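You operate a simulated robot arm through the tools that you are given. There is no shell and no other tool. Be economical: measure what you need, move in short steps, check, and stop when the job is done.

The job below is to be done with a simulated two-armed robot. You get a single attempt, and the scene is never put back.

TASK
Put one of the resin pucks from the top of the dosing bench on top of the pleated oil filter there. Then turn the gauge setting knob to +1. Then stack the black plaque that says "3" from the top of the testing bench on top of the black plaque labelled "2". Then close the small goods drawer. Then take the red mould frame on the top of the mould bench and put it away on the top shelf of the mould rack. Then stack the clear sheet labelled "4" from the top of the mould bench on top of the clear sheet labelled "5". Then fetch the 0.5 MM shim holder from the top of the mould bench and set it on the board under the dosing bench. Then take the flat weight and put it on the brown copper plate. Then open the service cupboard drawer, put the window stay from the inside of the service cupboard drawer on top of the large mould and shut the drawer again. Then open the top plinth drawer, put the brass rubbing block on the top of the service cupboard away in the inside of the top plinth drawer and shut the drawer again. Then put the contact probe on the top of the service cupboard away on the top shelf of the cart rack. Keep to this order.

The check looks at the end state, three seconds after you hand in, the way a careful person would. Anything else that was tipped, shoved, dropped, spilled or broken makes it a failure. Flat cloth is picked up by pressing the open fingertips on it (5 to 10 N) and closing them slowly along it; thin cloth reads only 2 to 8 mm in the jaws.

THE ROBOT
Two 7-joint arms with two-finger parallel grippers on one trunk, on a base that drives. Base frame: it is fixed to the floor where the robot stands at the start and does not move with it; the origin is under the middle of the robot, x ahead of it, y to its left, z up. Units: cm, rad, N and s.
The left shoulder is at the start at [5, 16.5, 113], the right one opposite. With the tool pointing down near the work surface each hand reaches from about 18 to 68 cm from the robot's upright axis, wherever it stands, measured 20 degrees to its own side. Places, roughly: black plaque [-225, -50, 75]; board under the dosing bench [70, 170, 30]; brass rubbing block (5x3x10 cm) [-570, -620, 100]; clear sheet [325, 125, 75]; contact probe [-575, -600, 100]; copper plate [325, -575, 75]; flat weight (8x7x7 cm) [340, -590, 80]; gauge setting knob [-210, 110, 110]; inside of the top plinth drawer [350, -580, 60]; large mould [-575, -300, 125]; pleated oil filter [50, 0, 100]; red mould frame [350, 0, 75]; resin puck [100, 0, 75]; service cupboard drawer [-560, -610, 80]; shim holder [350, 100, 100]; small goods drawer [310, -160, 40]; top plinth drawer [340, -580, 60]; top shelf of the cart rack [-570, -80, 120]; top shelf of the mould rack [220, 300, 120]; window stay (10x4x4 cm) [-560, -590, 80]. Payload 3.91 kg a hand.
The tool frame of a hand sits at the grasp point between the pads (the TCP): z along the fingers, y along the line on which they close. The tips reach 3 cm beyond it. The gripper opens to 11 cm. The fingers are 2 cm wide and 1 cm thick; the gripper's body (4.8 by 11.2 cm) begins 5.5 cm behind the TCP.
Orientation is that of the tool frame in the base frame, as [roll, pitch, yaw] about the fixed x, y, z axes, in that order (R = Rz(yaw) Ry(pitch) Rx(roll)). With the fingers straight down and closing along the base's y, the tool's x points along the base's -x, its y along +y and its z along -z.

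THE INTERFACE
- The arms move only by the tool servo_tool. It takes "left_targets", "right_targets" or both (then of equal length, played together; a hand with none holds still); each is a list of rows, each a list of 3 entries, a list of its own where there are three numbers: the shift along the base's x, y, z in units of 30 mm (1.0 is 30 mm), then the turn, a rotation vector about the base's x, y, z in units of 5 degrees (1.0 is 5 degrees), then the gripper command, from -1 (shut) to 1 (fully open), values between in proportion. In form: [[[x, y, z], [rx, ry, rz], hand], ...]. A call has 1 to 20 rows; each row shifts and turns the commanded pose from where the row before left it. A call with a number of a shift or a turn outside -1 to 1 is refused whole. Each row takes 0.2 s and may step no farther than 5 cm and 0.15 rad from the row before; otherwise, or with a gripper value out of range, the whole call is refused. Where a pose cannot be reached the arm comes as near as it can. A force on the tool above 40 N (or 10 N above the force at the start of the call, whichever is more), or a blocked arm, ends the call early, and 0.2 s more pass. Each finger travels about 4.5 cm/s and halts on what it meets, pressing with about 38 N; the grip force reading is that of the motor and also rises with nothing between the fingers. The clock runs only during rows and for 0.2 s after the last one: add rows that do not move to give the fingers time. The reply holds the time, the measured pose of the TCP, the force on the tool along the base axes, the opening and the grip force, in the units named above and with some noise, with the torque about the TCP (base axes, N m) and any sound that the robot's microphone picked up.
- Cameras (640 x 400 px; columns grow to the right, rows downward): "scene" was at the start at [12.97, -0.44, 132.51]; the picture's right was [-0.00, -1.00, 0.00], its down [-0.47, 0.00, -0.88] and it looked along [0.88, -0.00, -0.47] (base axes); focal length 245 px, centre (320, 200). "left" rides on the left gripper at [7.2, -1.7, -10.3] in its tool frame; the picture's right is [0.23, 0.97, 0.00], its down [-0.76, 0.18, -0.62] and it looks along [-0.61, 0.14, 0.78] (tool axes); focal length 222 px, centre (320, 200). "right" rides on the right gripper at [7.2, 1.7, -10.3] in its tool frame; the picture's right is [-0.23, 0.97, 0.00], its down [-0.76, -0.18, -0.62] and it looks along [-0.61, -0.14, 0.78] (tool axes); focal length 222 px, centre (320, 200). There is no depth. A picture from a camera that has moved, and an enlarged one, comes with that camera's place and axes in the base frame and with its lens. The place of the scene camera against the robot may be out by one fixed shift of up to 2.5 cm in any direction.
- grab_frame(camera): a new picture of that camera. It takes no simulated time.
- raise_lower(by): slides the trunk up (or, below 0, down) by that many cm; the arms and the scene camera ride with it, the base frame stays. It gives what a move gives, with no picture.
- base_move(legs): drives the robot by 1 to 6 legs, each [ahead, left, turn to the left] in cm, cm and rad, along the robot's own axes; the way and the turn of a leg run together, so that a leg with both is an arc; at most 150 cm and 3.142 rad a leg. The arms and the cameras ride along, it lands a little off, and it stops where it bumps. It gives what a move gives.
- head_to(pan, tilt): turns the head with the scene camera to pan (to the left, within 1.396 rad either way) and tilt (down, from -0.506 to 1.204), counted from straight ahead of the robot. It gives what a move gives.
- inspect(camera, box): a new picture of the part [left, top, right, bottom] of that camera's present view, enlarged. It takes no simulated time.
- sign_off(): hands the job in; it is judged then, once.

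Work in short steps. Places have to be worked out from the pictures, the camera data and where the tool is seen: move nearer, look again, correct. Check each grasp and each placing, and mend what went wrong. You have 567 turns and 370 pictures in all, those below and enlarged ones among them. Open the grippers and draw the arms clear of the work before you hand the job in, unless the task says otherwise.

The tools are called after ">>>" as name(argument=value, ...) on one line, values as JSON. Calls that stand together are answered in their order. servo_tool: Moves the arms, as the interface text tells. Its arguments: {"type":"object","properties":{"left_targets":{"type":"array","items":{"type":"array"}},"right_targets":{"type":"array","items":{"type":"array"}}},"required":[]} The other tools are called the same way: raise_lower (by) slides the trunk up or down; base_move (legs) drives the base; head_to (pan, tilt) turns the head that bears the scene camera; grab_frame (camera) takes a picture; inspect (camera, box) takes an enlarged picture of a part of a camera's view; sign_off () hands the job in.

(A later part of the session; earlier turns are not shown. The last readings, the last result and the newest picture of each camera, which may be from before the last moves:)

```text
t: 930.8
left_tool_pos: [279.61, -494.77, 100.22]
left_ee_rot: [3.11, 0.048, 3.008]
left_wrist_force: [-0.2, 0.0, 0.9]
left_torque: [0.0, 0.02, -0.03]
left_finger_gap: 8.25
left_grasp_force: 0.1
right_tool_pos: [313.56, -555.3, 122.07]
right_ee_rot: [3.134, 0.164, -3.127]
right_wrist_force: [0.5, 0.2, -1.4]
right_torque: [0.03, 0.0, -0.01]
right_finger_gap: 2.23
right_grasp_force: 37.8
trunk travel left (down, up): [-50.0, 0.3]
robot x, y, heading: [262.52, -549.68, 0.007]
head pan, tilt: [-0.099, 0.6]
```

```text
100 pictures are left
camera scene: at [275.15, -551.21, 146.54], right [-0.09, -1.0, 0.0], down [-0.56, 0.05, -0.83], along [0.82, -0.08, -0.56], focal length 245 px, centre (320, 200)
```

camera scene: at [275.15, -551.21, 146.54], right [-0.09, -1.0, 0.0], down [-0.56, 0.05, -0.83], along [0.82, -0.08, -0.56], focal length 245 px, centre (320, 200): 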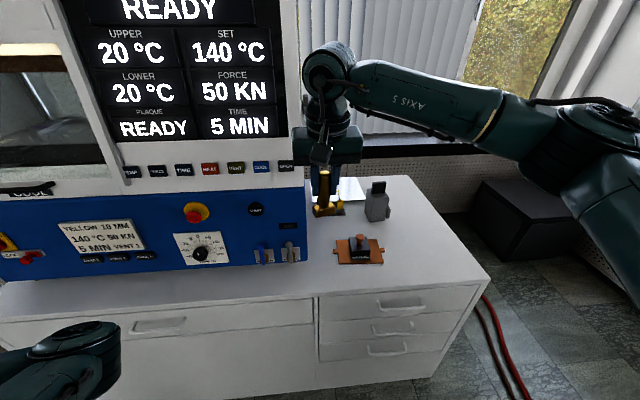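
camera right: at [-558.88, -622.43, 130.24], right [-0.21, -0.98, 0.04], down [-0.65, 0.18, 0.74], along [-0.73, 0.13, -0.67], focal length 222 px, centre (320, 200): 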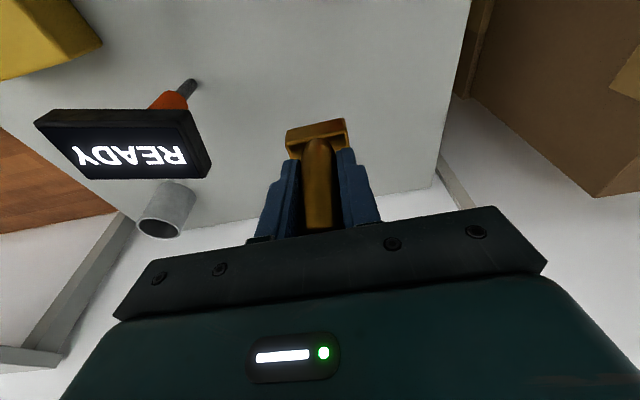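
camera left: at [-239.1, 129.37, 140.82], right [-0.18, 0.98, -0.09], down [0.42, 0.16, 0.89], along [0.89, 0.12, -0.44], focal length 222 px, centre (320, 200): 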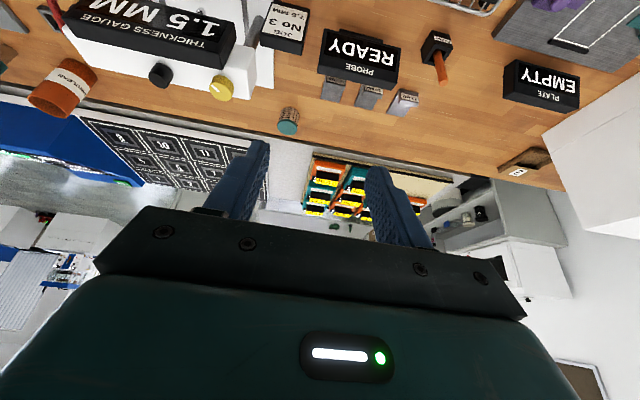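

I'm back at the plinth. I'll set the brass block down temporarily at a free spot near [333, -597], so I'm moving the base accordingly.

>>> base_move(legs=[[0, -27, 0], [20, 0, 0]])

>>> servo_tool(right_targets=[[[0, -0.9, -0.6], [0, 0, 0], -0.9], [[0, -0.9, -0.8], [0, 0, 0], -0.9], [[0, -0.9, -0.9], [0, 0, 0], -0.9], [[0, -0.9, -0.9], [0, 0, 0], -0.9], [[0, -0.9, -0.9], [0, 0, 0], -0.9], [[0, 0, -0.9], [0, 0, 0], -0.9], [[0, 0, -0.9], [0, 0, 0], -0.9], [[0, 0, -0.9], [0, 0, 0], -0.9], [[0, 0, -0.9], [0, 0, 0], -0.9]])

>>> grab_frame(camera="right")

>>> grab_frame(camera="scene")

```text
t: 935.0
left_tool_pos: [299.78, -521.65, 100.13]
left_ee_rot: [3.112, 0.048, 3.009]
left_wrist_force: [0.4, 0.1, -0.1]
left_torque: [0.0, 0.01, -0.01]
left_finger_gap: 8.25
left_grasp_force: 0.1
right_tool_pos: [333.67, -582.06, 122.0]
right_ee_rot: [3.135, 0.165, -3.124]
right_wrist_force: [0.8, 0.0, -1.7]
right_torque: [0.02, 0.04, 0.01]
right_finger_gap: 2.27
right_grasp_force: 37.8
trunk travel left (down, up): [-50.0, 0.3]
robot x, y, heading: [282.21, -577.36, 0.01]
head pan, tilt: [-0.099, 0.6]
```

```text
t: 937.0
left_tool_pos: [299.64, -521.8, 100.02]
left_ee_rot: [3.108, 0.047, 3.01]
left_wrist_force: [-0.1, 1.0, 0.0]
left_torque: [0.01, 0.0, 0.01]
left_finger_gap: 8.23
left_grasp_force: 0.0
right_tool_pos: [333.68, -595.75, 98.89]
right_ee_rot: [3.135, 0.164, -3.124]
right_wrist_force: [-1.5, 0.8, -1.9]
right_torque: [0.01, 0.01, 0.01]
right_finger_gap: 2.25
right_grasp_force: 38.0
trunk travel left (down, up): [-50.0, 0.3]
robot x, y, heading: [282.26, -577.08, 0.004]
head pan, tilt: [-0.099, 0.6]
```

```text
99 pictures are left
camera right: at [324.73, -594.33, 107.9], right [0.21, 0.98, 0.04], down [0.65, -0.17, 0.74], along [0.73, -0.12, -0.67], focal length 222 px, centre (320, 200)
```

right: 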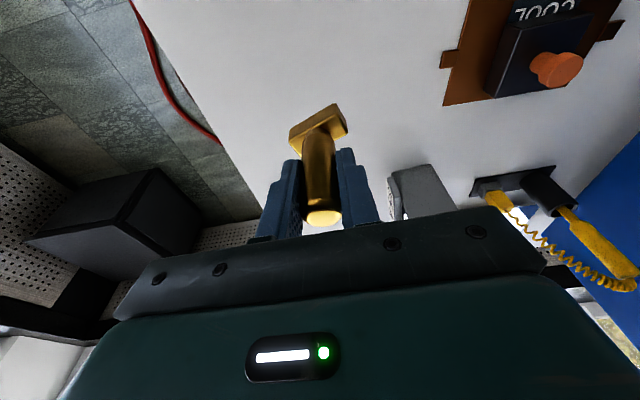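

```text
98 pictures are left
camera scene: at [295.23, -578.27, 146.54], right [-0.09, -1.0, 0.0], down [-0.56, 0.05, -0.82], along [0.82, -0.07, -0.57], focal length 245 px, centre (320, 200)
```

scene: 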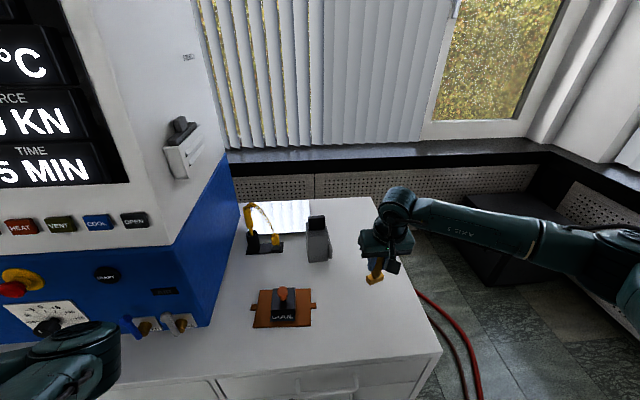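

The spot is free. I'm lowering the block onto the plinth top.

>>> servo_tool(right_targets=[[[0, 0.2, -0.9], [0, 0, 0], -0.9], [[0, 0, -0.9], [0, 0, 0], -0.9], [[0, 0, -0.9], [0, 0, 0], -0.9], [[0, 0, -0.7], [0, 0, 0], -0.9], [[0, 0, -0.4], [0, 0, 0], -0.9], [[0, 0, -0.3], [0, 0, 0], -0.9], [[0, 0, -0.2], [0, 0, 0], -0.9], [[0, 0, -0.15], [0, 0, 0], -0.9], [[0, 0, -0.15], [0, 0, 0], -0.9], [[0, 0, -0.1], [0, 0, 0], -0.9]])

>>> inspect(camera="scene", box=[330, 220, 450, 340])

```text
t: 939.2
left_tool_pos: [299.41, -521.57, 100.22]
left_ee_rot: [3.11, 0.048, 3.007]
left_wrist_force: [0.5, -0.4, 0.5]
left_torque: [0.03, 0.02, -0.04]
left_finger_gap: 8.25
left_grasp_force: 0.1
right_tool_pos: [333.78, -595.1, 85.28]
right_ee_rot: [3.133, 0.175, -3.124]
right_wrist_force: [-3.0, -2.7, 27.0]
right_torque: [-0.78, -0.05, -0.02]
right_finger_gap: 2.24
right_grasp_force: 38.2
trunk travel left (down, up): [-50.0, 0.3]
robot x, y, heading: [282.59, -577.13, 0.013]
head pan, tilt: [-0.099, 0.6]
```

```text
3.33 times, centred on (390, 280) of scene
camera zoom: at [294.9, -578.17, 146.61], right [-0.09, -1.0, 0.0], down [-0.56, 0.05, -0.83], along [0.82, -0.07, -0.56], focal length 816 px, centre (87, -67)
```

zoom: 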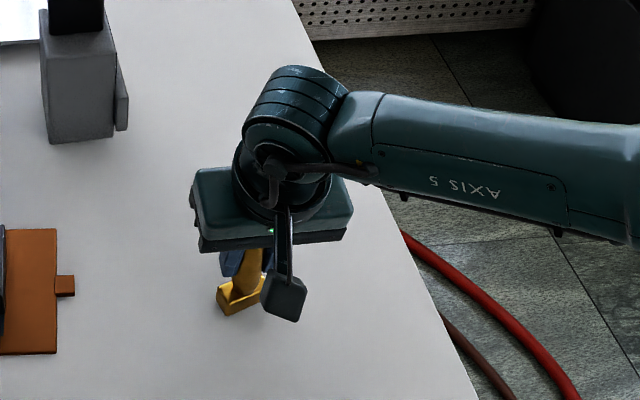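

Contact. I'm releasing gently and rising.

>>> servo_tool(right_targets=[[[0, 0, 0.08], [0, 0, 0], -0.9], [[0, 0, 0], [0, 0, 0], -0.5], [[0, 0, 0], [0, 0, 0], -0.2], [[0, 0, 0], [0, 0, 0], 0], [[0, 0, 0.5], [0, 0, 0], 0], [[0, 0, 0.9], [0, 0, 0], 0], [[0, 0, 0.9], [0, 0, 0], 0], [[-0.3, 0, 0.9], [0, 0, 0], 0], [[-0.8, 0, 0.5], [0, 0, 0], 0], [[-0.9, 0, 0], [0, 0, 0], 0], [[-0.9, 0, 0], [0, 0, 0], 0]])

>>> inspect(camera="scene", box=[230, 200, 450, 400])

```text
t: 941.6
left_tool_pos: [299.63, -521.74, 100.17]
left_ee_rot: [3.11, 0.048, 3.008]
left_wrist_force: [0.8, -0.6, -0.2]
left_torque: [0.02, -0.02, -0.02]
left_finger_gap: 8.22
left_grasp_force: 0.0
right_tool_pos: [324.92, -595.07, 96.15]
right_ee_rot: [3.134, 0.166, -3.124]
right_wrist_force: [-0.8, 0.7, 0.0]
right_torque: [0.04, -0.02, 0.0]
right_finger_gap: 5.5
right_grasp_force: 0.0
trunk travel left (down, up): [-50.0, 0.3]
robot x, y, heading: [282.68, -577.19, 0.005]
head pan, tilt: [-0.099, 0.6]
```

```text
2.00 times, centred on (340, 300) of scene
camera zoom: at [295.15, -578.27, 146.54], right [-0.09, -1.0, 0.0], down [-0.56, 0.05, -0.83], along [0.82, -0.07, -0.56], focal length 490 px, centre (280, 0)
```

zoom: 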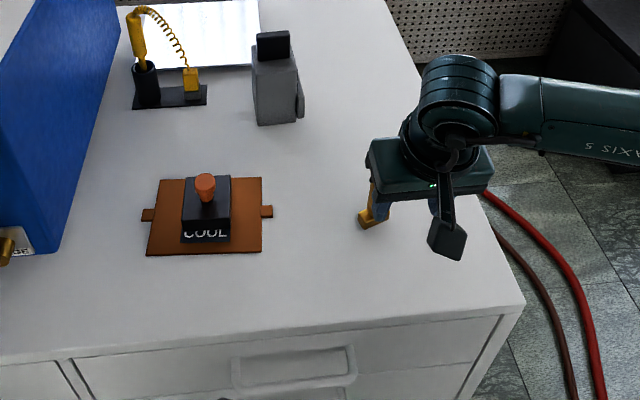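

Next I'll open the top plinth drawer: its handle is near [319, -582, 70.5]. I'm backing off, lowering the trunk, pitching the tool 60° forward and rolling it 90° clockwise.

>>> base_move(legs=[[-32, 0, 0]])

>>> raise_lower(by=-25)

>>> servo_tool(right_targets=[[[0, 0.3, 0.3], [0, -1, 0], -0.2], [[0, 0.3, 0.3], [0, -1, 0], -0.2], [[0, 0.3, 0.3], [0, -1, 0], -0.2], [[0, 0.3, 0.3], [0, -1, 0], -0.2], [[0, 0.3, 0], [0, -1, 0], -0.2], [[0, 0.3, 0], [0, -1, 0], -0.2], [[0, 0.3, 0], [0, -1, 0], -0.2], [[0, 0.3, 0], [0, -1, 0], -0.2], [[0.3, 0.3, 0], [0, -1, 0], -0.2], [[0.3, 0.2, 0], [0, -1, 0], -0.2]])

>>> servo_tool(right_targets=[[[0, 0, 0], [0.86, 0, -0.5], -0.2], [[0, 0, 0], [0.86, 0, -0.5], -0.2], [[0, 0, 0], [0.86, 0, -0.5], -0.2], [[0, 0, 0], [0.86, 0, -0.5], -0.2], [[0, 0, 0], [0.86, 0, -0.5], -0.2], [[0, 0, 0], [0.86, 0, -0.5], -0.2], [[0, 0, 0], [0.86, 0, -0.5], -0.2], [[0, 0, 0], [0.86, 0, -0.5], -0.2], [[0, 0, 0], [0.86, 0, -0.5], -0.2], [[0, 0, 0], [0.86, 0, -0.5], -0.2], [[0, 0, 0], [0.86, 0, -0.5], -0.2], [[0, 0, 0], [0.86, 0, -0.5], -0.2], [[0, 0, 0], [0.86, 0, -0.5], -0.2], [[0, 0, 0], [0.86, 0, -0.5], -0.2], [[0, 0, 0], [0.86, 0, -0.5], -0.2], [[0, 0, 0], [0.86, 0, -0.5], -0.2], [[0, 0, 0], [0.86, 0, -0.5], -0.2], [[0, 0, 0], [0.86, 0, -0.5], -0.2]])

>>> grab_frame(camera="scene")

>>> grab_frame(camera="right")

```text
t: 943.7
left_tool_pos: [267.65, -522.01, 100.22]
left_ee_rot: [3.111, 0.046, 3.01]
left_wrist_force: [0.1, -0.6, -0.8]
left_torque: [-0.04, -0.04, 0.0]
left_finger_gap: 8.25
left_grasp_force: 0.0
right_tool_pos: [293.17, -595.29, 96.25]
right_ee_rot: [3.134, 0.165, -3.122]
right_wrist_force: [0.5, -0.6, 0.7]
right_torque: [0.02, 0.0, 0.01]
right_finger_gap: 5.51
right_grasp_force: 0.0
trunk travel left (down, up): [-50.0, 0.3]
robot x, y, heading: [250.6, -576.85, 0.012]
head pan, tilt: [-0.099, 0.6]
```

```text
t: 946.3
left_tool_pos: [267.65, -522.12, 75.24]
left_ee_rot: [3.113, 0.047, 3.01]
left_wrist_force: [0.4, 0.7, 0.0]
left_torque: [0.05, 0.0, -0.01]
left_finger_gap: 8.22
left_grasp_force: 0.0
right_tool_pos: [293.28, -595.37, 71.25]
right_ee_rot: [3.135, 0.163, -3.12]
right_wrist_force: [-0.1, 0.0, -0.3]
right_torque: [-0.01, 0.01, 0.0]
right_finger_gap: 5.49
right_grasp_force: 0.0
trunk travel left (down, up): [-25.0, 25.3]
robot x, y, heading: [251.11, -577.59, 0.014]
head pan, tilt: [-0.099, 0.6]
```

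```text
t: 948.5
left_tool_pos: [267.73, -522.06, 75.09]
left_ee_rot: [3.113, 0.047, 3.011]
left_wrist_force: [0.0, 0.5, -0.3]
left_torque: [-0.02, -0.01, 0.01]
left_finger_gap: 8.27
left_grasp_force: 0.0
right_tool_pos: [295.11, -586.59, 74.89]
right_ee_rot: [-3.117, 1.039, -3.102]
right_wrist_force: [-0.7, 0.2, -0.2]
right_torque: [0.01, -0.01, 0.01]
right_finger_gap: 4.4
right_grasp_force: 0.0
trunk travel left (down, up): [-25.0, 25.3]
robot x, y, heading: [250.44, -577.53, 0.014]
head pan, tilt: [-0.099, 0.6]
```

```text
t: 952.3
left_tool_pos: [267.61, -521.98, 75.26]
left_ee_rot: [3.112, 0.048, 3.011]
left_wrist_force: [-0.8, 0.9, 0.0]
left_torque: [-0.01, 0.01, -0.02]
left_finger_gap: 8.27
left_grasp_force: 0.1
right_tool_pos: [294.97, -586.61, 74.99]
right_ee_rot: [2.088, 0.019, 1.589]
right_wrist_force: [-0.3, -0.2, 0.4]
right_torque: [-0.02, -0.03, 0.0]
right_finger_gap: 4.41
right_grasp_force: 0.0
trunk travel left (down, up): [-25.0, 25.3]
robot x, y, heading: [250.64, -577.36, 0.013]
head pan, tilt: [-0.099, 0.6]
```

```text
95 pictures are left
camera scene: at [263.39, -578.56, 121.54], right [-0.09, -1.0, 0.0], down [-0.56, 0.05, -0.83], along [0.82, -0.07, -0.56], focal length 245 px, centre (320, 200)
```

scene: 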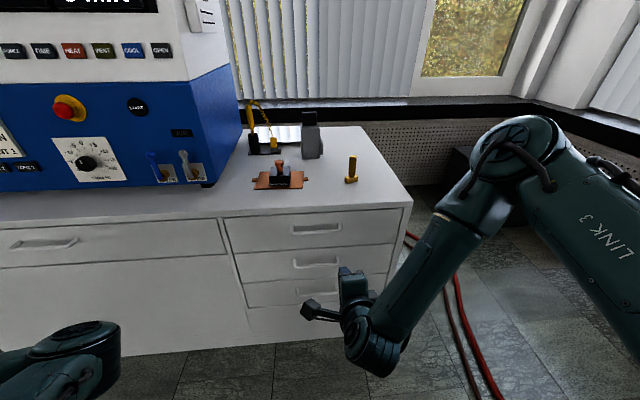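

```text
94 pictures are left
camera right: at [286.65, -579.37, 81.24], right [0.48, -0.2, 0.85], down [-0.62, -0.77, 0.17], along [0.62, -0.6, -0.5], focal length 222 px, centre (320, 200)
```

right: 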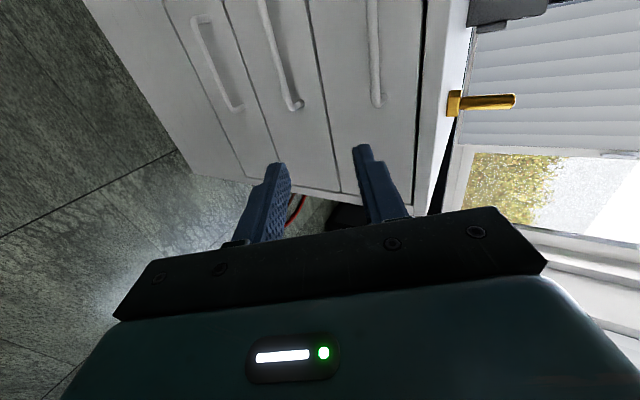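

The brass block stands fine. The drawer handle's bar is at about [319, -582, 70.9]. I'm moving to a pre-pose in front of it.

>>> servo_tool(right_targets=[[[0.8, 0.3, 0], [0, 0, 0], -0.2], [[0.8, 0.3, 0], [0, 0, 0], -0.2], [[0.8, 0.3, 0], [0, 0, 0], -0.2], [[0.8, 0.3, 0], [0, 0, 0], -0.2], [[0.8, 0.3, 0], [0, 0, 0], -0.2], [[0.6, 0, 0], [0, 0, 0], -0.2]])

>>> grab_frame(camera="right")

```text
t: 953.7
left_tool_pos: [267.61, -522.13, 75.17]
left_ee_rot: [3.113, 0.047, 3.01]
left_wrist_force: [-0.1, -0.7, 1.2]
left_torque: [0.01, 0.01, 0.01]
left_finger_gap: 8.25
left_grasp_force: 0.1
right_tool_pos: [308.72, -582.07, 74.8]
right_ee_rot: [2.089, 0.021, 1.59]
right_wrist_force: [-0.2, 0.3, 0.8]
right_torque: [0.02, 0.03, 0.02]
right_finger_gap: 4.39
right_grasp_force: 0.1
trunk travel left (down, up): [-25.0, 25.3]
robot x, y, heading: [250.9, -577.39, 0.014]
head pan, tilt: [-0.099, 0.6]
```

```text
93 pictures are left
camera right: at [300.4, -574.85, 81.2], right [0.49, -0.2, 0.85], down [-0.61, -0.77, 0.17], along [0.62, -0.61, -0.5], focal length 222 px, centre (320, 200)
```

right: 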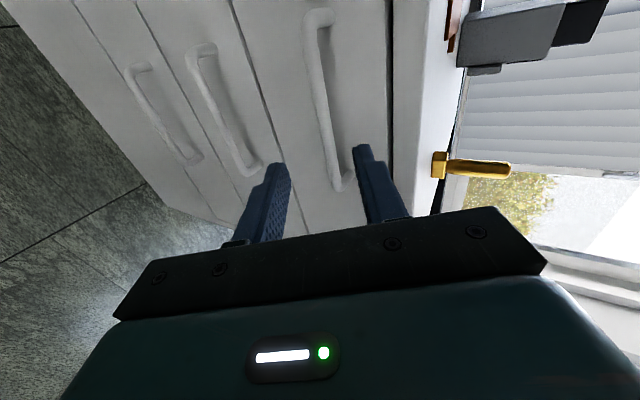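

I'm advancing 5 cm along the approach direction and checking again.

>>> servo_tool(right_targets=[[[0.6, 0, -0.3], [0, 0, 0], -0.2], [[0.6, 0, -0.35], [0, 0, 0], -0.2], [[0.5, 0, -0.35], [0, 0, 0], -0.2]])

>>> grab_frame(camera="right")

```text
t: 954.5
left_tool_pos: [267.57, -522.08, 75.18]
left_ee_rot: [3.113, 0.046, 3.01]
left_wrist_force: [0.7, -0.3, -0.1]
left_torque: [-0.04, 0.01, 0.0]
left_finger_gap: 8.24
left_grasp_force: 0.0
right_tool_pos: [314.03, -582.18, 71.83]
right_ee_rot: [2.088, 0.022, 1.593]
right_wrist_force: [-0.2, 0.0, 0.0]
right_torque: [-0.02, 0.0, 0.02]
right_finger_gap: 4.41
right_grasp_force: 0.0
trunk travel left (down, up): [-25.0, 25.3]
robot x, y, heading: [250.76, -577.4, 0.013]
head pan, tilt: [-0.099, 0.6]
```

```text
92 pictures are left
camera right: at [305.62, -574.91, 78.19], right [0.49, -0.2, 0.85], down [-0.61, -0.77, 0.17], along [0.62, -0.61, -0.5], focal length 222 px, centre (320, 200)
```

right: 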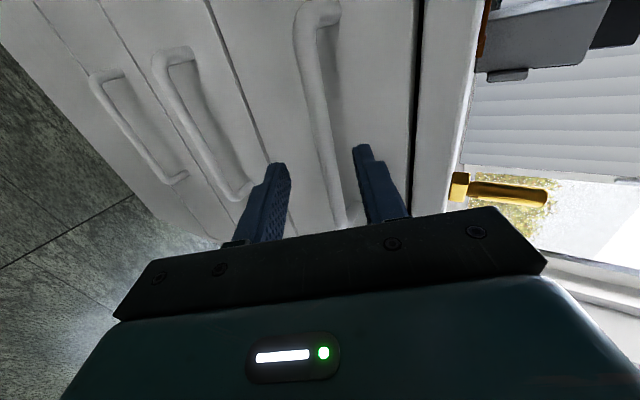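

The bar lies on the approach line. I'm advancing 2.8 cm more and closing.

>>> servo_tool(right_targets=[[[0.4, 0, -0.23], [0, 0, 0], -0.2], [[0.4, 0, -0.23], [0, 0, 0], -0.2], [[0, 0, 0], [0, 0, 0], -0.6], [[0, 0, 0], [0, 0, 0], -1], [[0, 0, 0], [0, 0, 0], -1], [[0, 0, 0], [0, 0, 0], -1]])

>>> grab_frame(camera="right")

```text
t: 955.9
left_tool_pos: [267.64, -522.04, 75.23]
left_ee_rot: [3.109, 0.047, 3.011]
left_wrist_force: [-0.1, -0.2, 0.2]
left_torque: [0.01, -0.01, -0.02]
left_finger_gap: 8.26
left_grasp_force: 0.0
right_tool_pos: [316.52, -581.99, 70.94]
right_ee_rot: [2.078, 0.02, 1.587]
right_wrist_force: [6.9, 1.5, 20.9]
right_torque: [0.87, -0.21, -0.45]
right_finger_gap: 1.15
right_grasp_force: 44.9
trunk travel left (down, up): [-25.0, 25.3]
robot x, y, heading: [250.76, -577.61, 0.018]
head pan, tilt: [-0.099, 0.6]
```

```text
91 pictures are left
camera right: at [308.06, -574.89, 77.28], right [0.48, -0.2, 0.86], down [-0.62, -0.77, 0.16], along [0.63, -0.61, -0.49], focal length 222 px, centre (320, 200)
```

right: 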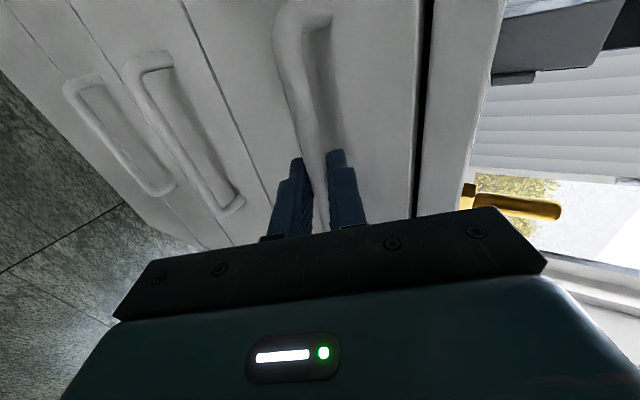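

The handle is gripped. I'm relieving the vertical force and pulling about 21 cm.

>>> servo_tool(right_targets=[[[-0.1, 0, 0.12], [0, 0, 0], -1], [[-0.3, 0, 0], [0, 0, 0], -1], [[-0.4, 0, 0], [0, 0, 0], -1], [[-0.4, 0, 0], [0, 0, 0], -1], [[-0.4, 0, 0], [0, 0, 0], -1], [[-0.4, 0, 0], [0, 0, 0], -1], [[-0.4, 0, 0], [0, 0, 0], -1], [[-0.4, 0, 0], [0, 0, 0], -1], [[-0.4, 0, 0], [0, 0, 0], -1], [[-0.4, 0, 0], [0, 0, 0], -1], [[-0.4, 0, 0], [0, 0, 0], -1], [[-0.4, 0, 0], [0, 0, 0], -1], [[-0.4, 0, 0], [0, 0, 0], -1], [[-0.4, 0, 0], [0, 0, 0], -1], [[-0.4, 0, 0], [0, 0, 0], -1], [[-0.4, 0, 0], [0, 0, 0], -1], [[-0.4, 0, 0], [0, 0, 0], -1], [[-0.4, 0, 0], [0, 0, 0], -1], [[-0.4, 0, 0], [0, 0, 0], -1]])

>>> grab_frame(camera="scene")

```text
t: 959.9
left_tool_pos: [267.54, -521.94, 75.25]
left_ee_rot: [3.11, 0.05, 3.011]
left_wrist_force: [-1.0, 0.8, 0.6]
left_torque: [0.02, 0.02, -0.01]
left_finger_gap: 8.22
left_grasp_force: 0.0
right_tool_pos: [294.74, -582.11, 70.94]
right_ee_rot: [2.085, 0.022, 1.591]
right_wrist_force: [-0.1, -2.3, 24.1]
right_torque: [0.54, -0.17, -0.81]
right_finger_gap: 1.18
right_grasp_force: 45.0
trunk travel left (down, up): [-25.0, 25.3]
robot x, y, heading: [250.65, -577.08, 0.01]
head pan, tilt: [-0.099, 0.6]
```

```text
90 pictures are left
camera scene: at [263.23, -578.56, 121.56], right [-0.09, -1.0, 0.0], down [-0.56, 0.05, -0.83], along [0.82, -0.07, -0.56], focal length 245 px, centre (320, 200)
```

scene: 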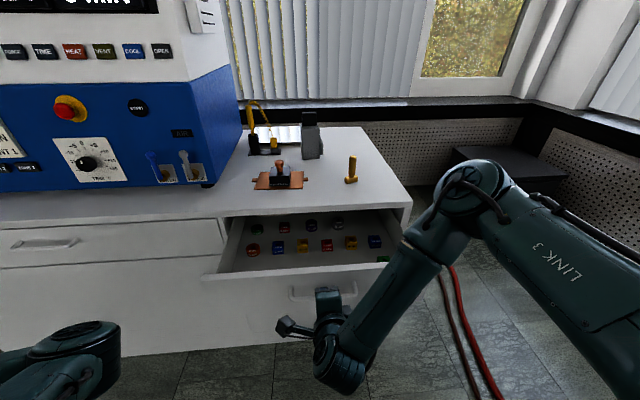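

The drawer is open, with small coloured pieces in it. I'm releasing the handle and looking inside.

>>> servo_tool(right_targets=[[[0, 0, 0.1], [0, 0, 0], -0.6], [[0, 0, 0], [0, 0, 0], -0.2], [[0, 0, 0], [0, 0, 0], -0.2], [[-0.5, 0, 0.2], [0, 0, 0], -0.2], [[-0.6, 0, 0.4], [0, 0, 0], -0.2]])

>>> inspect(camera="scene", box=[190, 190, 430, 310])

```text
t: 961.1
left_tool_pos: [267.71, -521.98, 75.16]
left_ee_rot: [3.114, 0.046, 3.01]
left_wrist_force: [0.5, -0.1, 0.4]
left_torque: [-0.01, -0.01, -0.02]
left_finger_gap: 8.25
left_grasp_force: 0.0
right_tool_pos: [291.5, -582.02, 72.9]
right_ee_rot: [2.088, 0.022, 1.592]
right_wrist_force: [-0.3, 0.0, 0.4]
right_torque: [0.0, -0.03, 0.02]
right_finger_gap: 4.41
right_grasp_force: 0.0
trunk travel left (down, up): [-25.0, 25.3]
robot x, y, heading: [250.65, -577.06, 0.013]
head pan, tilt: [-0.099, 0.6]
```

```text
2.67 times, centred on (310, 250) of scene
camera zoom: at [263.39, -578.56, 121.54], right [-0.09, -1.0, 0.0], down [-0.56, 0.05, -0.83], along [0.82, -0.07, -0.56], focal length 653 px, centre (347, 67)
```

zoom: 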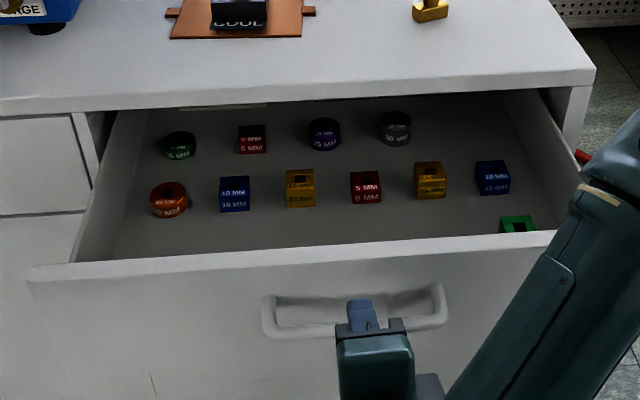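

A free strip lies behind the drawer front (x ≈ 302–316). I'm raising the hand, undoing the roll and setting a 30° tilt to fetch the brass block over the open drawer.

>>> servo_tool(right_targets=[[[-0.3, 0, 0.9], [-0.86, 0, 0.5], 0], [[-0.2, 0, 0.9], [-0.86, 0, 0.5], 0], [[0, 0, 0.9], [-0.86, 0, 0.5], 0], [[0, 0, 0.9], [-0.86, 0, 0.5], 0], [[0, 0, 0.9], [-0.86, 0, 0.5], 0], [[0, 0, 0.6], [-0.86, 0, 0.5], 0], [[0, 0, 0], [-0.86, 0, 0.5], 0], [[0, 0, 0], [-0.86, 0, 0.5], 0], [[0, 0, 0], [-0.86, 0, 0.5], 0], [[0, 0, 0], [-0.86, 0, 0.5], 0], [[0, 0, 0], [-0.86, 0, 0.5], 0], [[0, 0, 0], [-0.86, 0, 0.5], 0], [[0, 0, 0], [-0.86, 0, 0.5], 0], [[0, 0, 0], [-0.86, 0, 0.5], 0], [[0, 0, 0], [-0.86, 0, 0.5], 0], [[0, 0, 0], [-0.86, 0, 0.5], 0], [[0, 0, 0], [-0.86, 0, 0.5], 0], [[0, 0, 0], [-0.86, 0, 0.5], 0]])

>>> servo_tool(right_targets=[[[0.3, -0.3, 0.3], [0, 1, 0], 0], [[0.3, -0.3, 0.3], [0, 1, 0], 0], [[0.3, -0.3, 0.3], [0, 1, 0], 0], [[0.3, -0.3, 0.3], [0, 1, 0], 0], [[0.3, -0.3, 0], [0, 1, 0], 0], [[0, 0, 0], [0, 1, 0], 0]])

>>> base_move(legs=[[11, 0, -0.01]])

>>> grab_frame(camera="right")

```text
t: 964.9
left_tool_pos: [267.63, -522.04, 75.22]
left_ee_rot: [3.111, 0.049, 3.011]
left_wrist_force: [1.0, -0.1, -0.6]
left_torque: [-0.02, 0.02, -0.02]
left_finger_gap: 8.24
left_grasp_force: 0.0
right_tool_pos: [289.88, -582.08, 88.33]
right_ee_rot: [-3.114, 1.036, -3.099]
right_wrist_force: [0.8, -0.3, -0.5]
right_torque: [0.05, -0.02, 0.02]
right_finger_gap: 5.49
right_grasp_force: 0.1
trunk travel left (down, up): [-25.0, 25.3]
robot x, y, heading: [250.62, -577.68, 0.014]
head pan, tilt: [-0.099, 0.6]
```

```text
t: 966.3
left_tool_pos: [267.68, -522.01, 75.21]
left_ee_rot: [3.112, 0.047, 3.011]
left_wrist_force: [-0.9, -0.2, -0.1]
left_torque: [0.0, -0.01, 0.0]
left_finger_gap: 8.26
left_grasp_force: 0.1
right_tool_pos: [294.4, -586.63, 91.72]
right_ee_rot: [-3.14, 0.512, -3.116]
right_wrist_force: [-0.2, -0.3, 0.4]
right_torque: [-0.02, 0.03, 0.01]
right_finger_gap: 5.51
right_grasp_force: 0.0
trunk travel left (down, up): [-25.0, 25.3]
robot x, y, heading: [250.7, -577.27, 0.012]
head pan, tilt: [-0.099, 0.6]
```

```text
t: 967.5
left_tool_pos: [279.21, -522.15, 75.17]
left_ee_rot: [3.112, 0.046, 3.0]
left_wrist_force: [0.1, 0.3, 0.8]
left_torque: [-0.02, -0.01, 0.02]
left_finger_gap: 8.27
left_grasp_force: 0.1
right_tool_pos: [305.3, -586.96, 91.85]
right_ee_rot: [-3.139, 0.512, -3.131]
right_wrist_force: [-0.8, -0.9, 0.7]
right_torque: [0.03, -0.02, 0.0]
right_finger_gap: 5.49
right_grasp_force: 0.1
trunk travel left (down, up): [-25.0, 25.3]
robot x, y, heading: [261.23, -577.14, 0.003]
head pan, tilt: [-0.099, 0.6]
```

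```text
88 pictures are left
camera right: at [293.8, -585.44, 97.2], right [0.19, 0.98, 0.11], down [0.36, -0.17, 0.92], along [0.91, -0.13, -0.38], focal length 222 px, centre (320, 200)
```

right: 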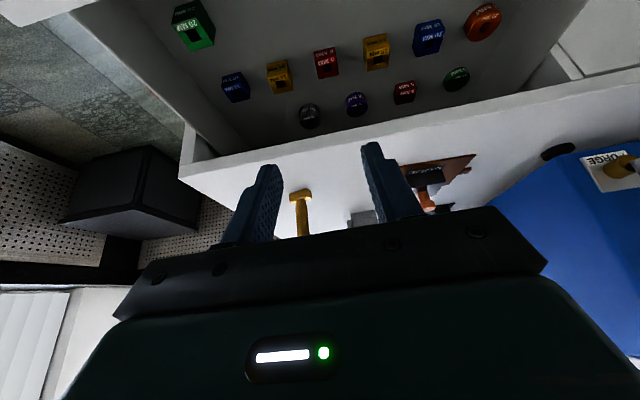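

The brass block is at about [334.5, -595.4]. I'm moving above it at a safe height.

>>> servo_tool(right_targets=[[[0.5, -0.3, 0.8], [0, 0, 0], 0], [[0.9, -0.3, 0.6], [0, 0, 0], 0], [[0.9, -0.3, 0], [0, 0, 0], 0], [[0.9, -0.3, 0], [0, 0, 0], 0], [[0.9, -0.3, 0], [0, 0, 0], 0], [[0.9, -0.3, 0], [0, 0, 0], 0], [[0.9, -0.3, 0], [0, 0, 0], 0], [[0.9, -0.3, 0], [0, 0, 0], 0], [[0.9, -0.3, 0], [0, 0, 0], 0], [[0.9, -0.1, 0], [0, 0, 0], 0]])

>>> grab_frame(camera="right")

```text
t: 969.7
left_tool_pos: [279.23, -522.17, 75.1]
left_ee_rot: [3.113, 0.048, 3.001]
left_wrist_force: [1.1, -0.4, 1.4]
left_torque: [0.05, 0.03, -0.02]
left_finger_gap: 8.28
left_grasp_force: 0.0
right_tool_pos: [331.13, -595.52, 96.06]
right_ee_rot: [-3.138, 0.515, -3.13]
right_wrist_force: [-0.1, 0.2, 0.3]
right_torque: [0.02, -0.01, 0.0]
right_finger_gap: 5.48
right_grasp_force: 0.0
trunk travel left (down, up): [-25.0, 25.3]
robot x, y, heading: [261.57, -577.06, 0.003]
head pan, tilt: [-0.099, 0.6]
```

```text
87 pictures are left
camera right: at [319.64, -593.89, 101.48], right [0.19, 0.98, 0.11], down [0.36, -0.17, 0.92], along [0.91, -0.13, -0.38], focal length 222 px, centre (320, 200)
```

right: 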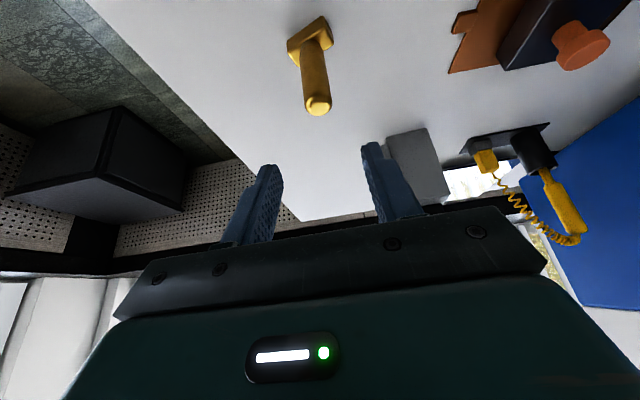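

The handle is at [333.8, -595.2]. I'm descending around it.

>>> servo_tool(right_targets=[[[0.3, 0.1, -0.7], [0, 0, 0], 0], [[0.3, 0, -0.8], [0, 0, 0], 0], [[0, 0, -0.8], [0, 0, 0], 0], [[0, 0, -0.8], [0, 0, 0], 0], [[0, 0, -0.5], [0, 0, 0], 0]])

>>> grab_frame(camera="right")

```text
t: 970.9
left_tool_pos: [279.18, -522.19, 75.13]
left_ee_rot: [3.113, 0.047, 3.001]
left_wrist_force: [-0.4, 0.3, 0.7]
left_torque: [0.0, -0.01, 0.0]
left_finger_gap: 8.24
left_grasp_force: 0.0
right_tool_pos: [332.86, -595.25, 85.12]
right_ee_rot: [-3.141, 0.512, -3.128]
right_wrist_force: [0.1, 0.7, 0.0]
right_torque: [0.02, -0.01, 0.03]
right_finger_gap: 5.5
right_grasp_force: 0.1
trunk travel left (down, up): [-25.0, 25.3]
robot x, y, heading: [261.52, -577.56, 0.002]
head pan, tilt: [-0.099, 0.6]
```

```text
86 pictures are left
camera right: at [321.44, -593.6, 90.63], right [0.19, 0.98, 0.11], down [0.36, -0.17, 0.92], along [0.91, -0.13, -0.38], focal length 222 px, centre (320, 200)
```

right: 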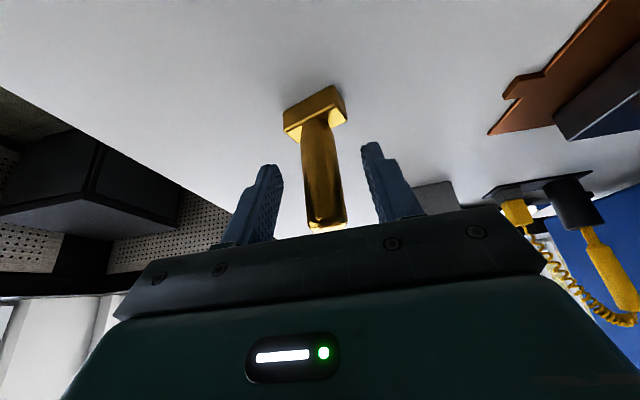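

Positioned around the handle. I'm gripping and lifting.

>>> servo_tool(right_targets=[[[0, 0, 0], [0, 0, 0], -0.5], [[0, 0, 0], [0, 0, 0], -0.9], [[0, 0, 0], [0, 0, 0], -0.9], [[0, 0, 0], [0, 0, 0], -0.9], [[0, 0, 0.4], [0, 0, 0], -0.9], [[0, 0, 0.8], [0, 0, 0], -0.9], [[0, 0, 0.8], [0, 0, 0], -0.9], [[-0.2, 0.1, 0.8], [0, 0, 0], -0.9], [[-0.9, 0.4, 0.3], [0, 0, 0], -0.9], [[-0.9, 0.4, 0], [0, 0, 0], -0.9], [[-0.9, 0.4, 0], [0, 0, 0], -0.9], [[-0.9, 0.4, 0], [0, 0, 0], -0.9], [[-0.9, 0.4, 0], [0, 0, 0], -0.9], [[-0.9, 0.4, 0], [0, 0, 0], -0.9], [[-0.9, 0.4, 0], [0, 0, 0], -0.9], [[-0.9, 0.4, 0], [0, 0, 0], -0.9]])

>>> grab_frame(camera="right")

>>> grab_frame(camera="scene")

```text
t: 974.3
left_tool_pos: [279.26, -522.15, 75.12]
left_ee_rot: [3.113, 0.048, 2.999]
left_wrist_force: [-0.5, 0.6, 0.1]
left_torque: [0.0, 0.01, 0.02]
left_finger_gap: 8.25
left_grasp_force: 0.1
right_tool_pos: [310.54, -585.18, 94.53]
right_ee_rot: [-3.139, 0.514, -3.131]
right_wrist_force: [1.1, -0.3, -2.3]
right_torque: [0.01, 0.06, 0.0]
right_finger_gap: 2.27
right_grasp_force: 38.3
trunk travel left (down, up): [-25.0, 25.3]
robot x, y, heading: [261.66, -577.16, 0.0]
head pan, tilt: [-0.099, 0.6]
```

```text
85 pictures are left
camera right: at [299.1, -583.61, 100.0], right [0.19, 0.98, 0.11], down [0.36, -0.17, 0.92], along [0.91, -0.13, -0.38], focal length 222 px, centre (320, 200)
```

right: 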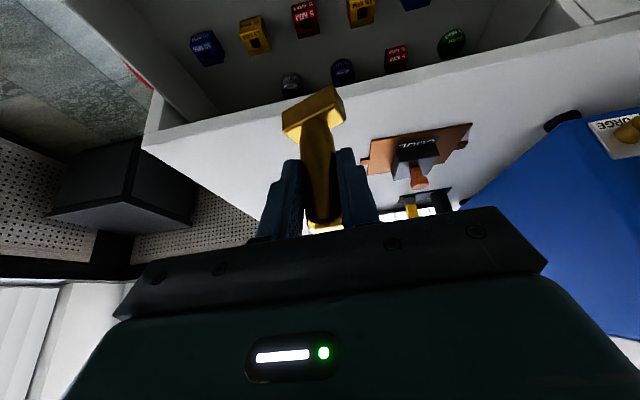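

```text
84 pictures are left
camera scene: at [274.32, -578.61, 121.54], right [-0.1, -1.0, 0.0], down [-0.56, 0.06, -0.83], along [0.82, -0.08, -0.56], focal length 245 px, centre (320, 200)
```

scene: 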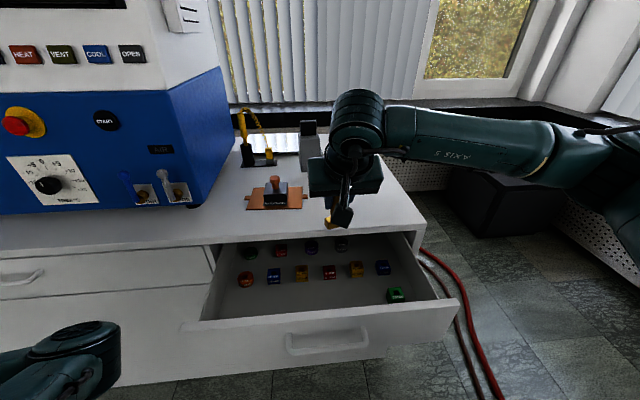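

The camera bracket would come too near the drawer's front lip at this tilt. I'll set the block down near the plinth's front edge, regrip it with less tilt, and then lower it into the drawer.

>>> servo_tool(right_targets=[[[0.9, -0.3, 0], [0, 0, 0], -0.9], [[0.9, -0.3, 0], [0, 0, 0], -0.9], [[0.9, -0.3, 0], [0, 0, 0], -0.9], [[0.9, -0.2, 0], [0, 0, 0], -0.9], [[0.95, -0.2, 0], [0, 0, 0], -0.9], [[0, 0, -0.8], [0, 0, 0], -0.9], [[0, 0, -0.8], [0, 0, 0], -0.9], [[0, 0, -0.8], [0, 0, 0], -0.9], [[0, 0, -0.35], [0, 0, 0], -0.9], [[0, 0, -0.15], [0, 0, 0], -0.9], [[0, 0, -0.1], [0, 0, 0], -0.9], [[0, 0, -0.1], [0, 0, 0], -0.9]])

>>> grab_frame(camera="right")

```text
t: 976.9
left_tool_pos: [279.21, -522.1, 75.17]
left_ee_rot: [3.112, 0.047, 3.001]
left_wrist_force: [0.4, 0.4, 0.7]
left_torque: [0.01, -0.01, 0.02]
left_finger_gap: 8.22
left_grasp_force: 0.1
right_tool_pos: [324.42, -589.11, 85.27]
right_ee_rot: [-3.14, 0.516, -3.129]
right_wrist_force: [0.1, 0.5, 1.2]
right_torque: [0.06, 0.01, 0.0]
right_finger_gap: 2.24
right_grasp_force: 38.3
trunk travel left (down, up): [-25.0, 25.3]
robot x, y, heading: [261.54, -577.46, 0.002]
head pan, tilt: [-0.099, 0.6]
```

```text
83 pictures are left
camera right: at [312.85, -587.54, 90.63], right [0.19, 0.98, 0.11], down [0.36, -0.17, 0.92], along [0.92, -0.13, -0.38], focal length 222 px, centre (320, 200)
```

right: 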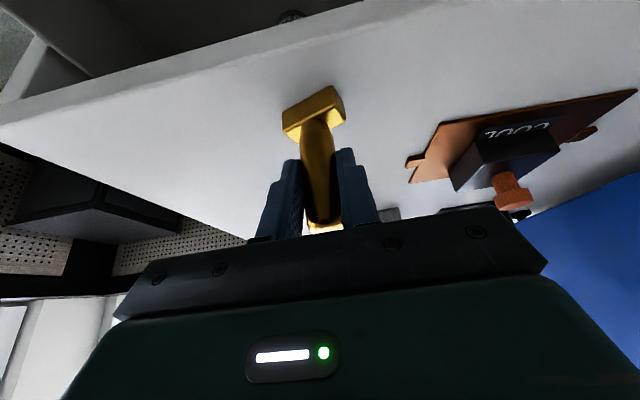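

It's touching down. I'm releasing, rising, reducing the tilt to about 10° and regripping.

>>> servo_tool(right_targets=[[[0, 0, -0.05], [0, 0, 0], -0.9], [[0, 0, 0], [0, 0, 0], -0.5], [[0, 0, 0], [0, 0, 0], -0.1], [[0, 0, 0], [0, 0, 0], 0], [[0, 0, 0.6], [0, 0, 0], 0], [[0, 0, 0.8], [0, 0, 0], 0], [[0, 0, 0.8], [0, 1, 0], 0], [[0.1, 0, 0], [0, 1, 0], 0], [[0.1, 0, 0], [0, 1, 0], 0], [[0.06, 0, 0], [0, 1, 0], 0]])

>>> grab_frame(camera="right")

```text
t: 979.1
left_tool_pos: [279.23, -522.13, 75.16]
left_ee_rot: [3.113, 0.046, 3.001]
left_wrist_force: [0.2, 0.7, -0.8]
left_torque: [-0.01, -0.04, 0.04]
left_finger_gap: 8.27
left_grasp_force: 0.0
right_tool_pos: [325.18, -589.13, 91.74]
right_ee_rot: [3.138, 0.164, -3.133]
right_wrist_force: [-0.4, 1.2, 0.7]
right_torque: [0.0, 0.0, 0.0]
right_finger_gap: 5.47
right_grasp_force: 0.1
trunk travel left (down, up): [-25.0, 25.3]
robot x, y, heading: [261.62, -577.15, 0.002]
head pan, tilt: [-0.099, 0.6]
```

```text
82 pictures are left
camera right: at [316.17, -587.51, 100.69], right [0.21, 0.98, 0.04], down [0.65, -0.17, 0.74], along [0.73, -0.13, -0.67], focal length 222 px, centre (320, 200)
```

right: 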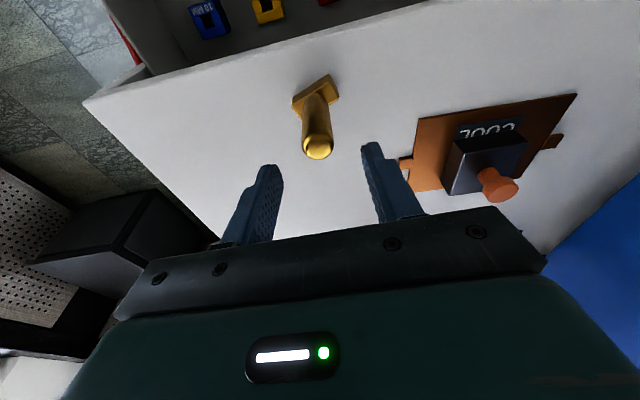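

The handle is directly below. I'm descending, gripping and lifting.

>>> servo_tool(right_targets=[[[0.03, 0, -0.8], [0, 0, 0], 0], [[0, 0, -0.8], [0, 0, 0], 0], [[0, 0, -0.6], [0, 0, 0], 0], [[0, 0, 0], [0, 0, 0], -0.5], [[0, 0, 0], [0, 0, 0], -0.9], [[0, 0, 0], [0, 0, 0], -0.9], [[0, 0, 0], [0, 0, 0], -0.9], [[0, 0, 0.4], [0, 0, 0], -0.9], [[0, 0, 0.8], [0, 0, 0], -0.9], [[0, 0, 0.6], [0, 0, 0], -0.9], [[-0.9, 0.1, 0], [0, 0, 0], -0.9], [[-0.9, 0.1, 0], [0, 0, 0], -0.9], [[-0.9, 0.1, 0], [0, 0, 0], -0.9], [[-0.9, 0.1, 0], [0, 0, 0], -0.9], [[-0.9, 0, 0], [0, 0, 0], -0.9], [[-0.9, 0, 0], [0, 0, 0], -0.9]])

>>> grab_frame(camera="right")

>>> grab_frame(camera="scene")

```text
t: 982.5
left_tool_pos: [279.18, -522.12, 75.05]
left_ee_rot: [3.111, 0.047, 3.0]
left_wrist_force: [0.4, 0.2, 0.3]
left_torque: [0.02, 0.0, 0.02]
left_finger_gap: 8.24
left_grasp_force: 0.1
right_tool_pos: [308.96, -587.97, 90.53]
right_ee_rot: [3.138, 0.164, -3.132]
right_wrist_force: [0.2, -0.1, -1.6]
right_torque: [-0.04, 0.03, -0.01]
right_finger_gap: 2.27
right_grasp_force: 38.0
trunk travel left (down, up): [-25.0, 25.3]
robot x, y, heading: [261.45, -577.24, 0.002]
head pan, tilt: [-0.099, 0.6]
```

```text
81 pictures are left
camera right: at [300.03, -586.34, 99.59], right [0.21, 0.98, 0.04], down [0.65, -0.17, 0.74], along [0.73, -0.13, -0.67], focal length 222 px, centre (320, 200)
```

right: 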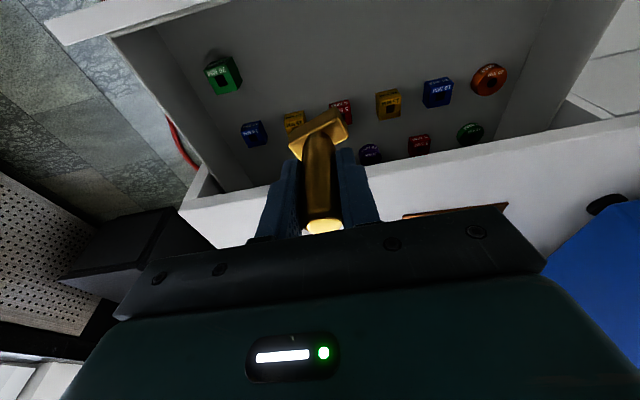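

```text
80 pictures are left
camera scene: at [274.32, -578.62, 121.54], right [-0.1, -1.0, 0.0], down [-0.56, 0.06, -0.83], along [0.82, -0.08, -0.56], focal length 245 px, centre (320, 200)
```

scene: 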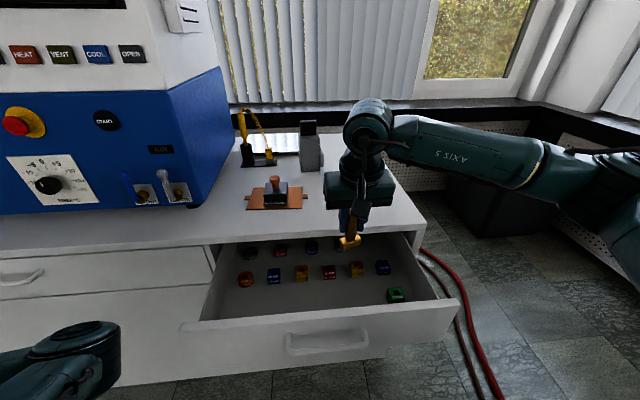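

The row of pieces sits at x ≈ 315–318, and the strip in front is free. I'm shifting 2 cm toward the front and lowering the block into the drawer.

>>> servo_tool(right_targets=[[[-0.6, 0.2, 0], [0, 0, 0], -0.9], [[-0.1, 0.1, -0.8], [0, 0, 0], -0.9], [[0, 0, -0.9], [0, 0, 0], -0.9], [[0, 0, -0.9], [0, 0, 0], -0.9], [[0, 0, -0.9], [0, 0, 0], -0.9], [[0, 0, -0.9], [0, 0, 0], -0.9], [[0, 0, -0.7], [0, 0, 0], -0.9], [[0, 0, -0.4], [0, 0, 0], -0.9]])

>>> grab_frame(camera="right")

>>> inspect(camera="scene", box=[190, 210, 470, 380])

```text
t: 984.3
left_tool_pos: [279.32, -522.09, 75.18]
left_ee_rot: [3.113, 0.048, 2.998]
left_wrist_force: [0.4, 0.4, 0.7]
left_torque: [0.01, 0.01, 0.01]
left_finger_gap: 8.27
left_grasp_force: 0.1
right_tool_pos: [306.9, -586.94, 73.89]
right_ee_rot: [3.138, 0.164, -3.133]
right_wrist_force: [-0.4, 1.5, -1.8]
right_torque: [0.01, -0.02, -0.03]
right_finger_gap: 2.24
right_grasp_force: 37.9
trunk travel left (down, up): [-25.0, 25.3]
robot x, y, heading: [261.72, -577.39, 0.003]
head pan, tilt: [-0.099, 0.6]
```

```text
79 pictures are left
camera right: at [297.93, -585.43, 82.9], right [0.21, 0.98, 0.04], down [0.65, -0.17, 0.74], along [0.73, -0.13, -0.67], focal length 222 px, centre (320, 200)
```

right: 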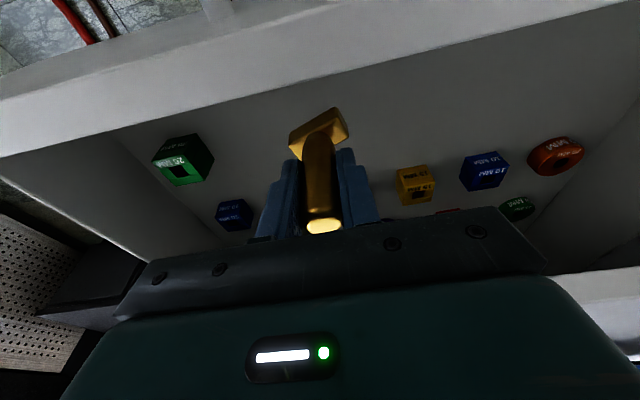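

```text
2.29 times, centred on (330, 295) of scene
camera zoom: at [274.33, -578.61, 121.54], right [-0.1, -1.0, 0.0], down [-0.56, 0.06, -0.82], along [0.82, -0.08, -0.57], focal length 560 px, centre (297, -17)
```

zoom: 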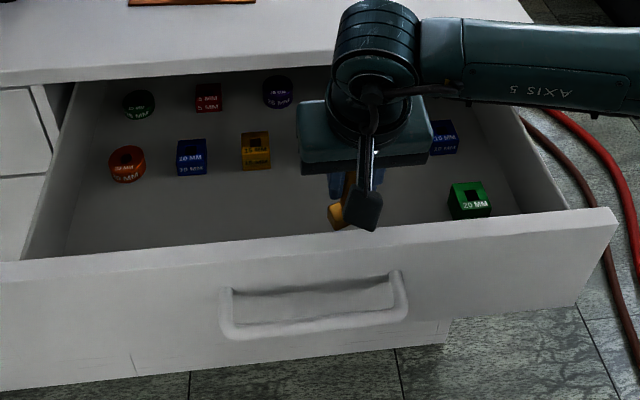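

Clear of everything. I'm lowering the last centimetres to contact.

>>> servo_tool(right_targets=[[[0, 0, -0.4], [0, 0, 0], -0.9], [[0, 0, -0.3], [0, 0, 0], -0.9], [[0, 0, -0.2], [0, 0, 0], -0.9], [[0, 0, -0.15], [0, 0, 0], -0.9], [[0, 0, -0.1], [0, 0, 0], -0.9], [[0, 0, -0.1], [0, 0, 0], -0.9]])

```text
t: 985.7
left_tool_pos: [279.3, -522.17, 75.11]
left_ee_rot: [3.113, 0.047, 3.001]
left_wrist_force: [0.0, -0.1, 0.1]
left_torque: [-0.02, 0.01, -0.01]
left_finger_gap: 8.26
left_grasp_force: 0.0
right_tool_pos: [306.74, -586.99, 70.21]
right_ee_rot: [3.138, 0.165, -3.131]
right_wrist_force: [0.2, 0.0, -1.5]
right_torque: [-0.01, -0.03, 0.0]
right_finger_gap: 2.23
right_grasp_force: 38.1
trunk travel left (down, up): [-25.0, 25.3]
robot x, y, heading: [262.0, -577.18, 0.003]
head pan, tilt: [-0.099, 0.6]
```

No contact yet, so I'm continuing slowly.

>>> servo_tool(right_targets=[[[0, 0, -0.12], [0, 0, 0], -0.9], [[0, 0, -0.12], [0, 0, 0], -0.9], [[0, 0, -0.12], [0, 0, 0], -0.9], [[0, 0, -0.12], [0, 0, 0], -0.9], [[0, 0, 0], [0, 0, 0], -0.9]])

>>> grab_frame(camera="right")

```text
t: 986.9
left_tool_pos: [279.1, -522.15, 75.23]
left_ee_rot: [3.112, 0.049, 3.0]
left_wrist_force: [-0.4, -0.3, -0.2]
left_torque: [0.0, 0.01, -0.01]
left_finger_gap: 8.28
left_grasp_force: 0.0
right_tool_pos: [307.01, -586.99, 68.99]
right_ee_rot: [3.135, 0.173, -3.133]
right_wrist_force: [3.0, -3.9, 27.8]
right_torque: [-0.57, -0.25, 0.01]
right_finger_gap: 2.25
right_grasp_force: 37.8
trunk travel left (down, up): [-25.0, 25.3]
robot x, y, heading: [261.22, -577.28, -0.001]
head pan, tilt: [-0.099, 0.6]
```

```text
77 pictures are left
camera right: at [298.0, -585.39, 77.95], right [0.21, 0.98, 0.04], down [0.65, -0.17, 0.74], along [0.73, -0.13, -0.67], focal length 222 px, centre (320, 200)
```

right: 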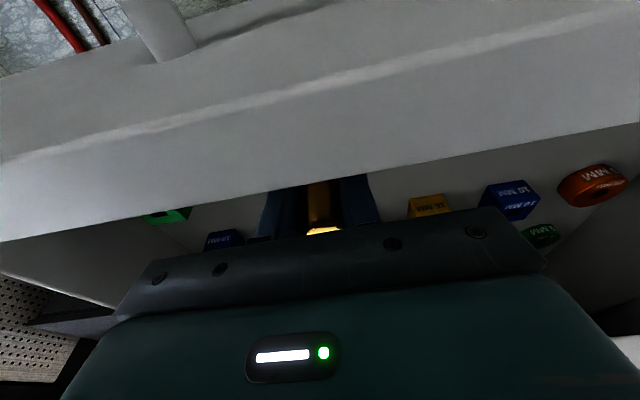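

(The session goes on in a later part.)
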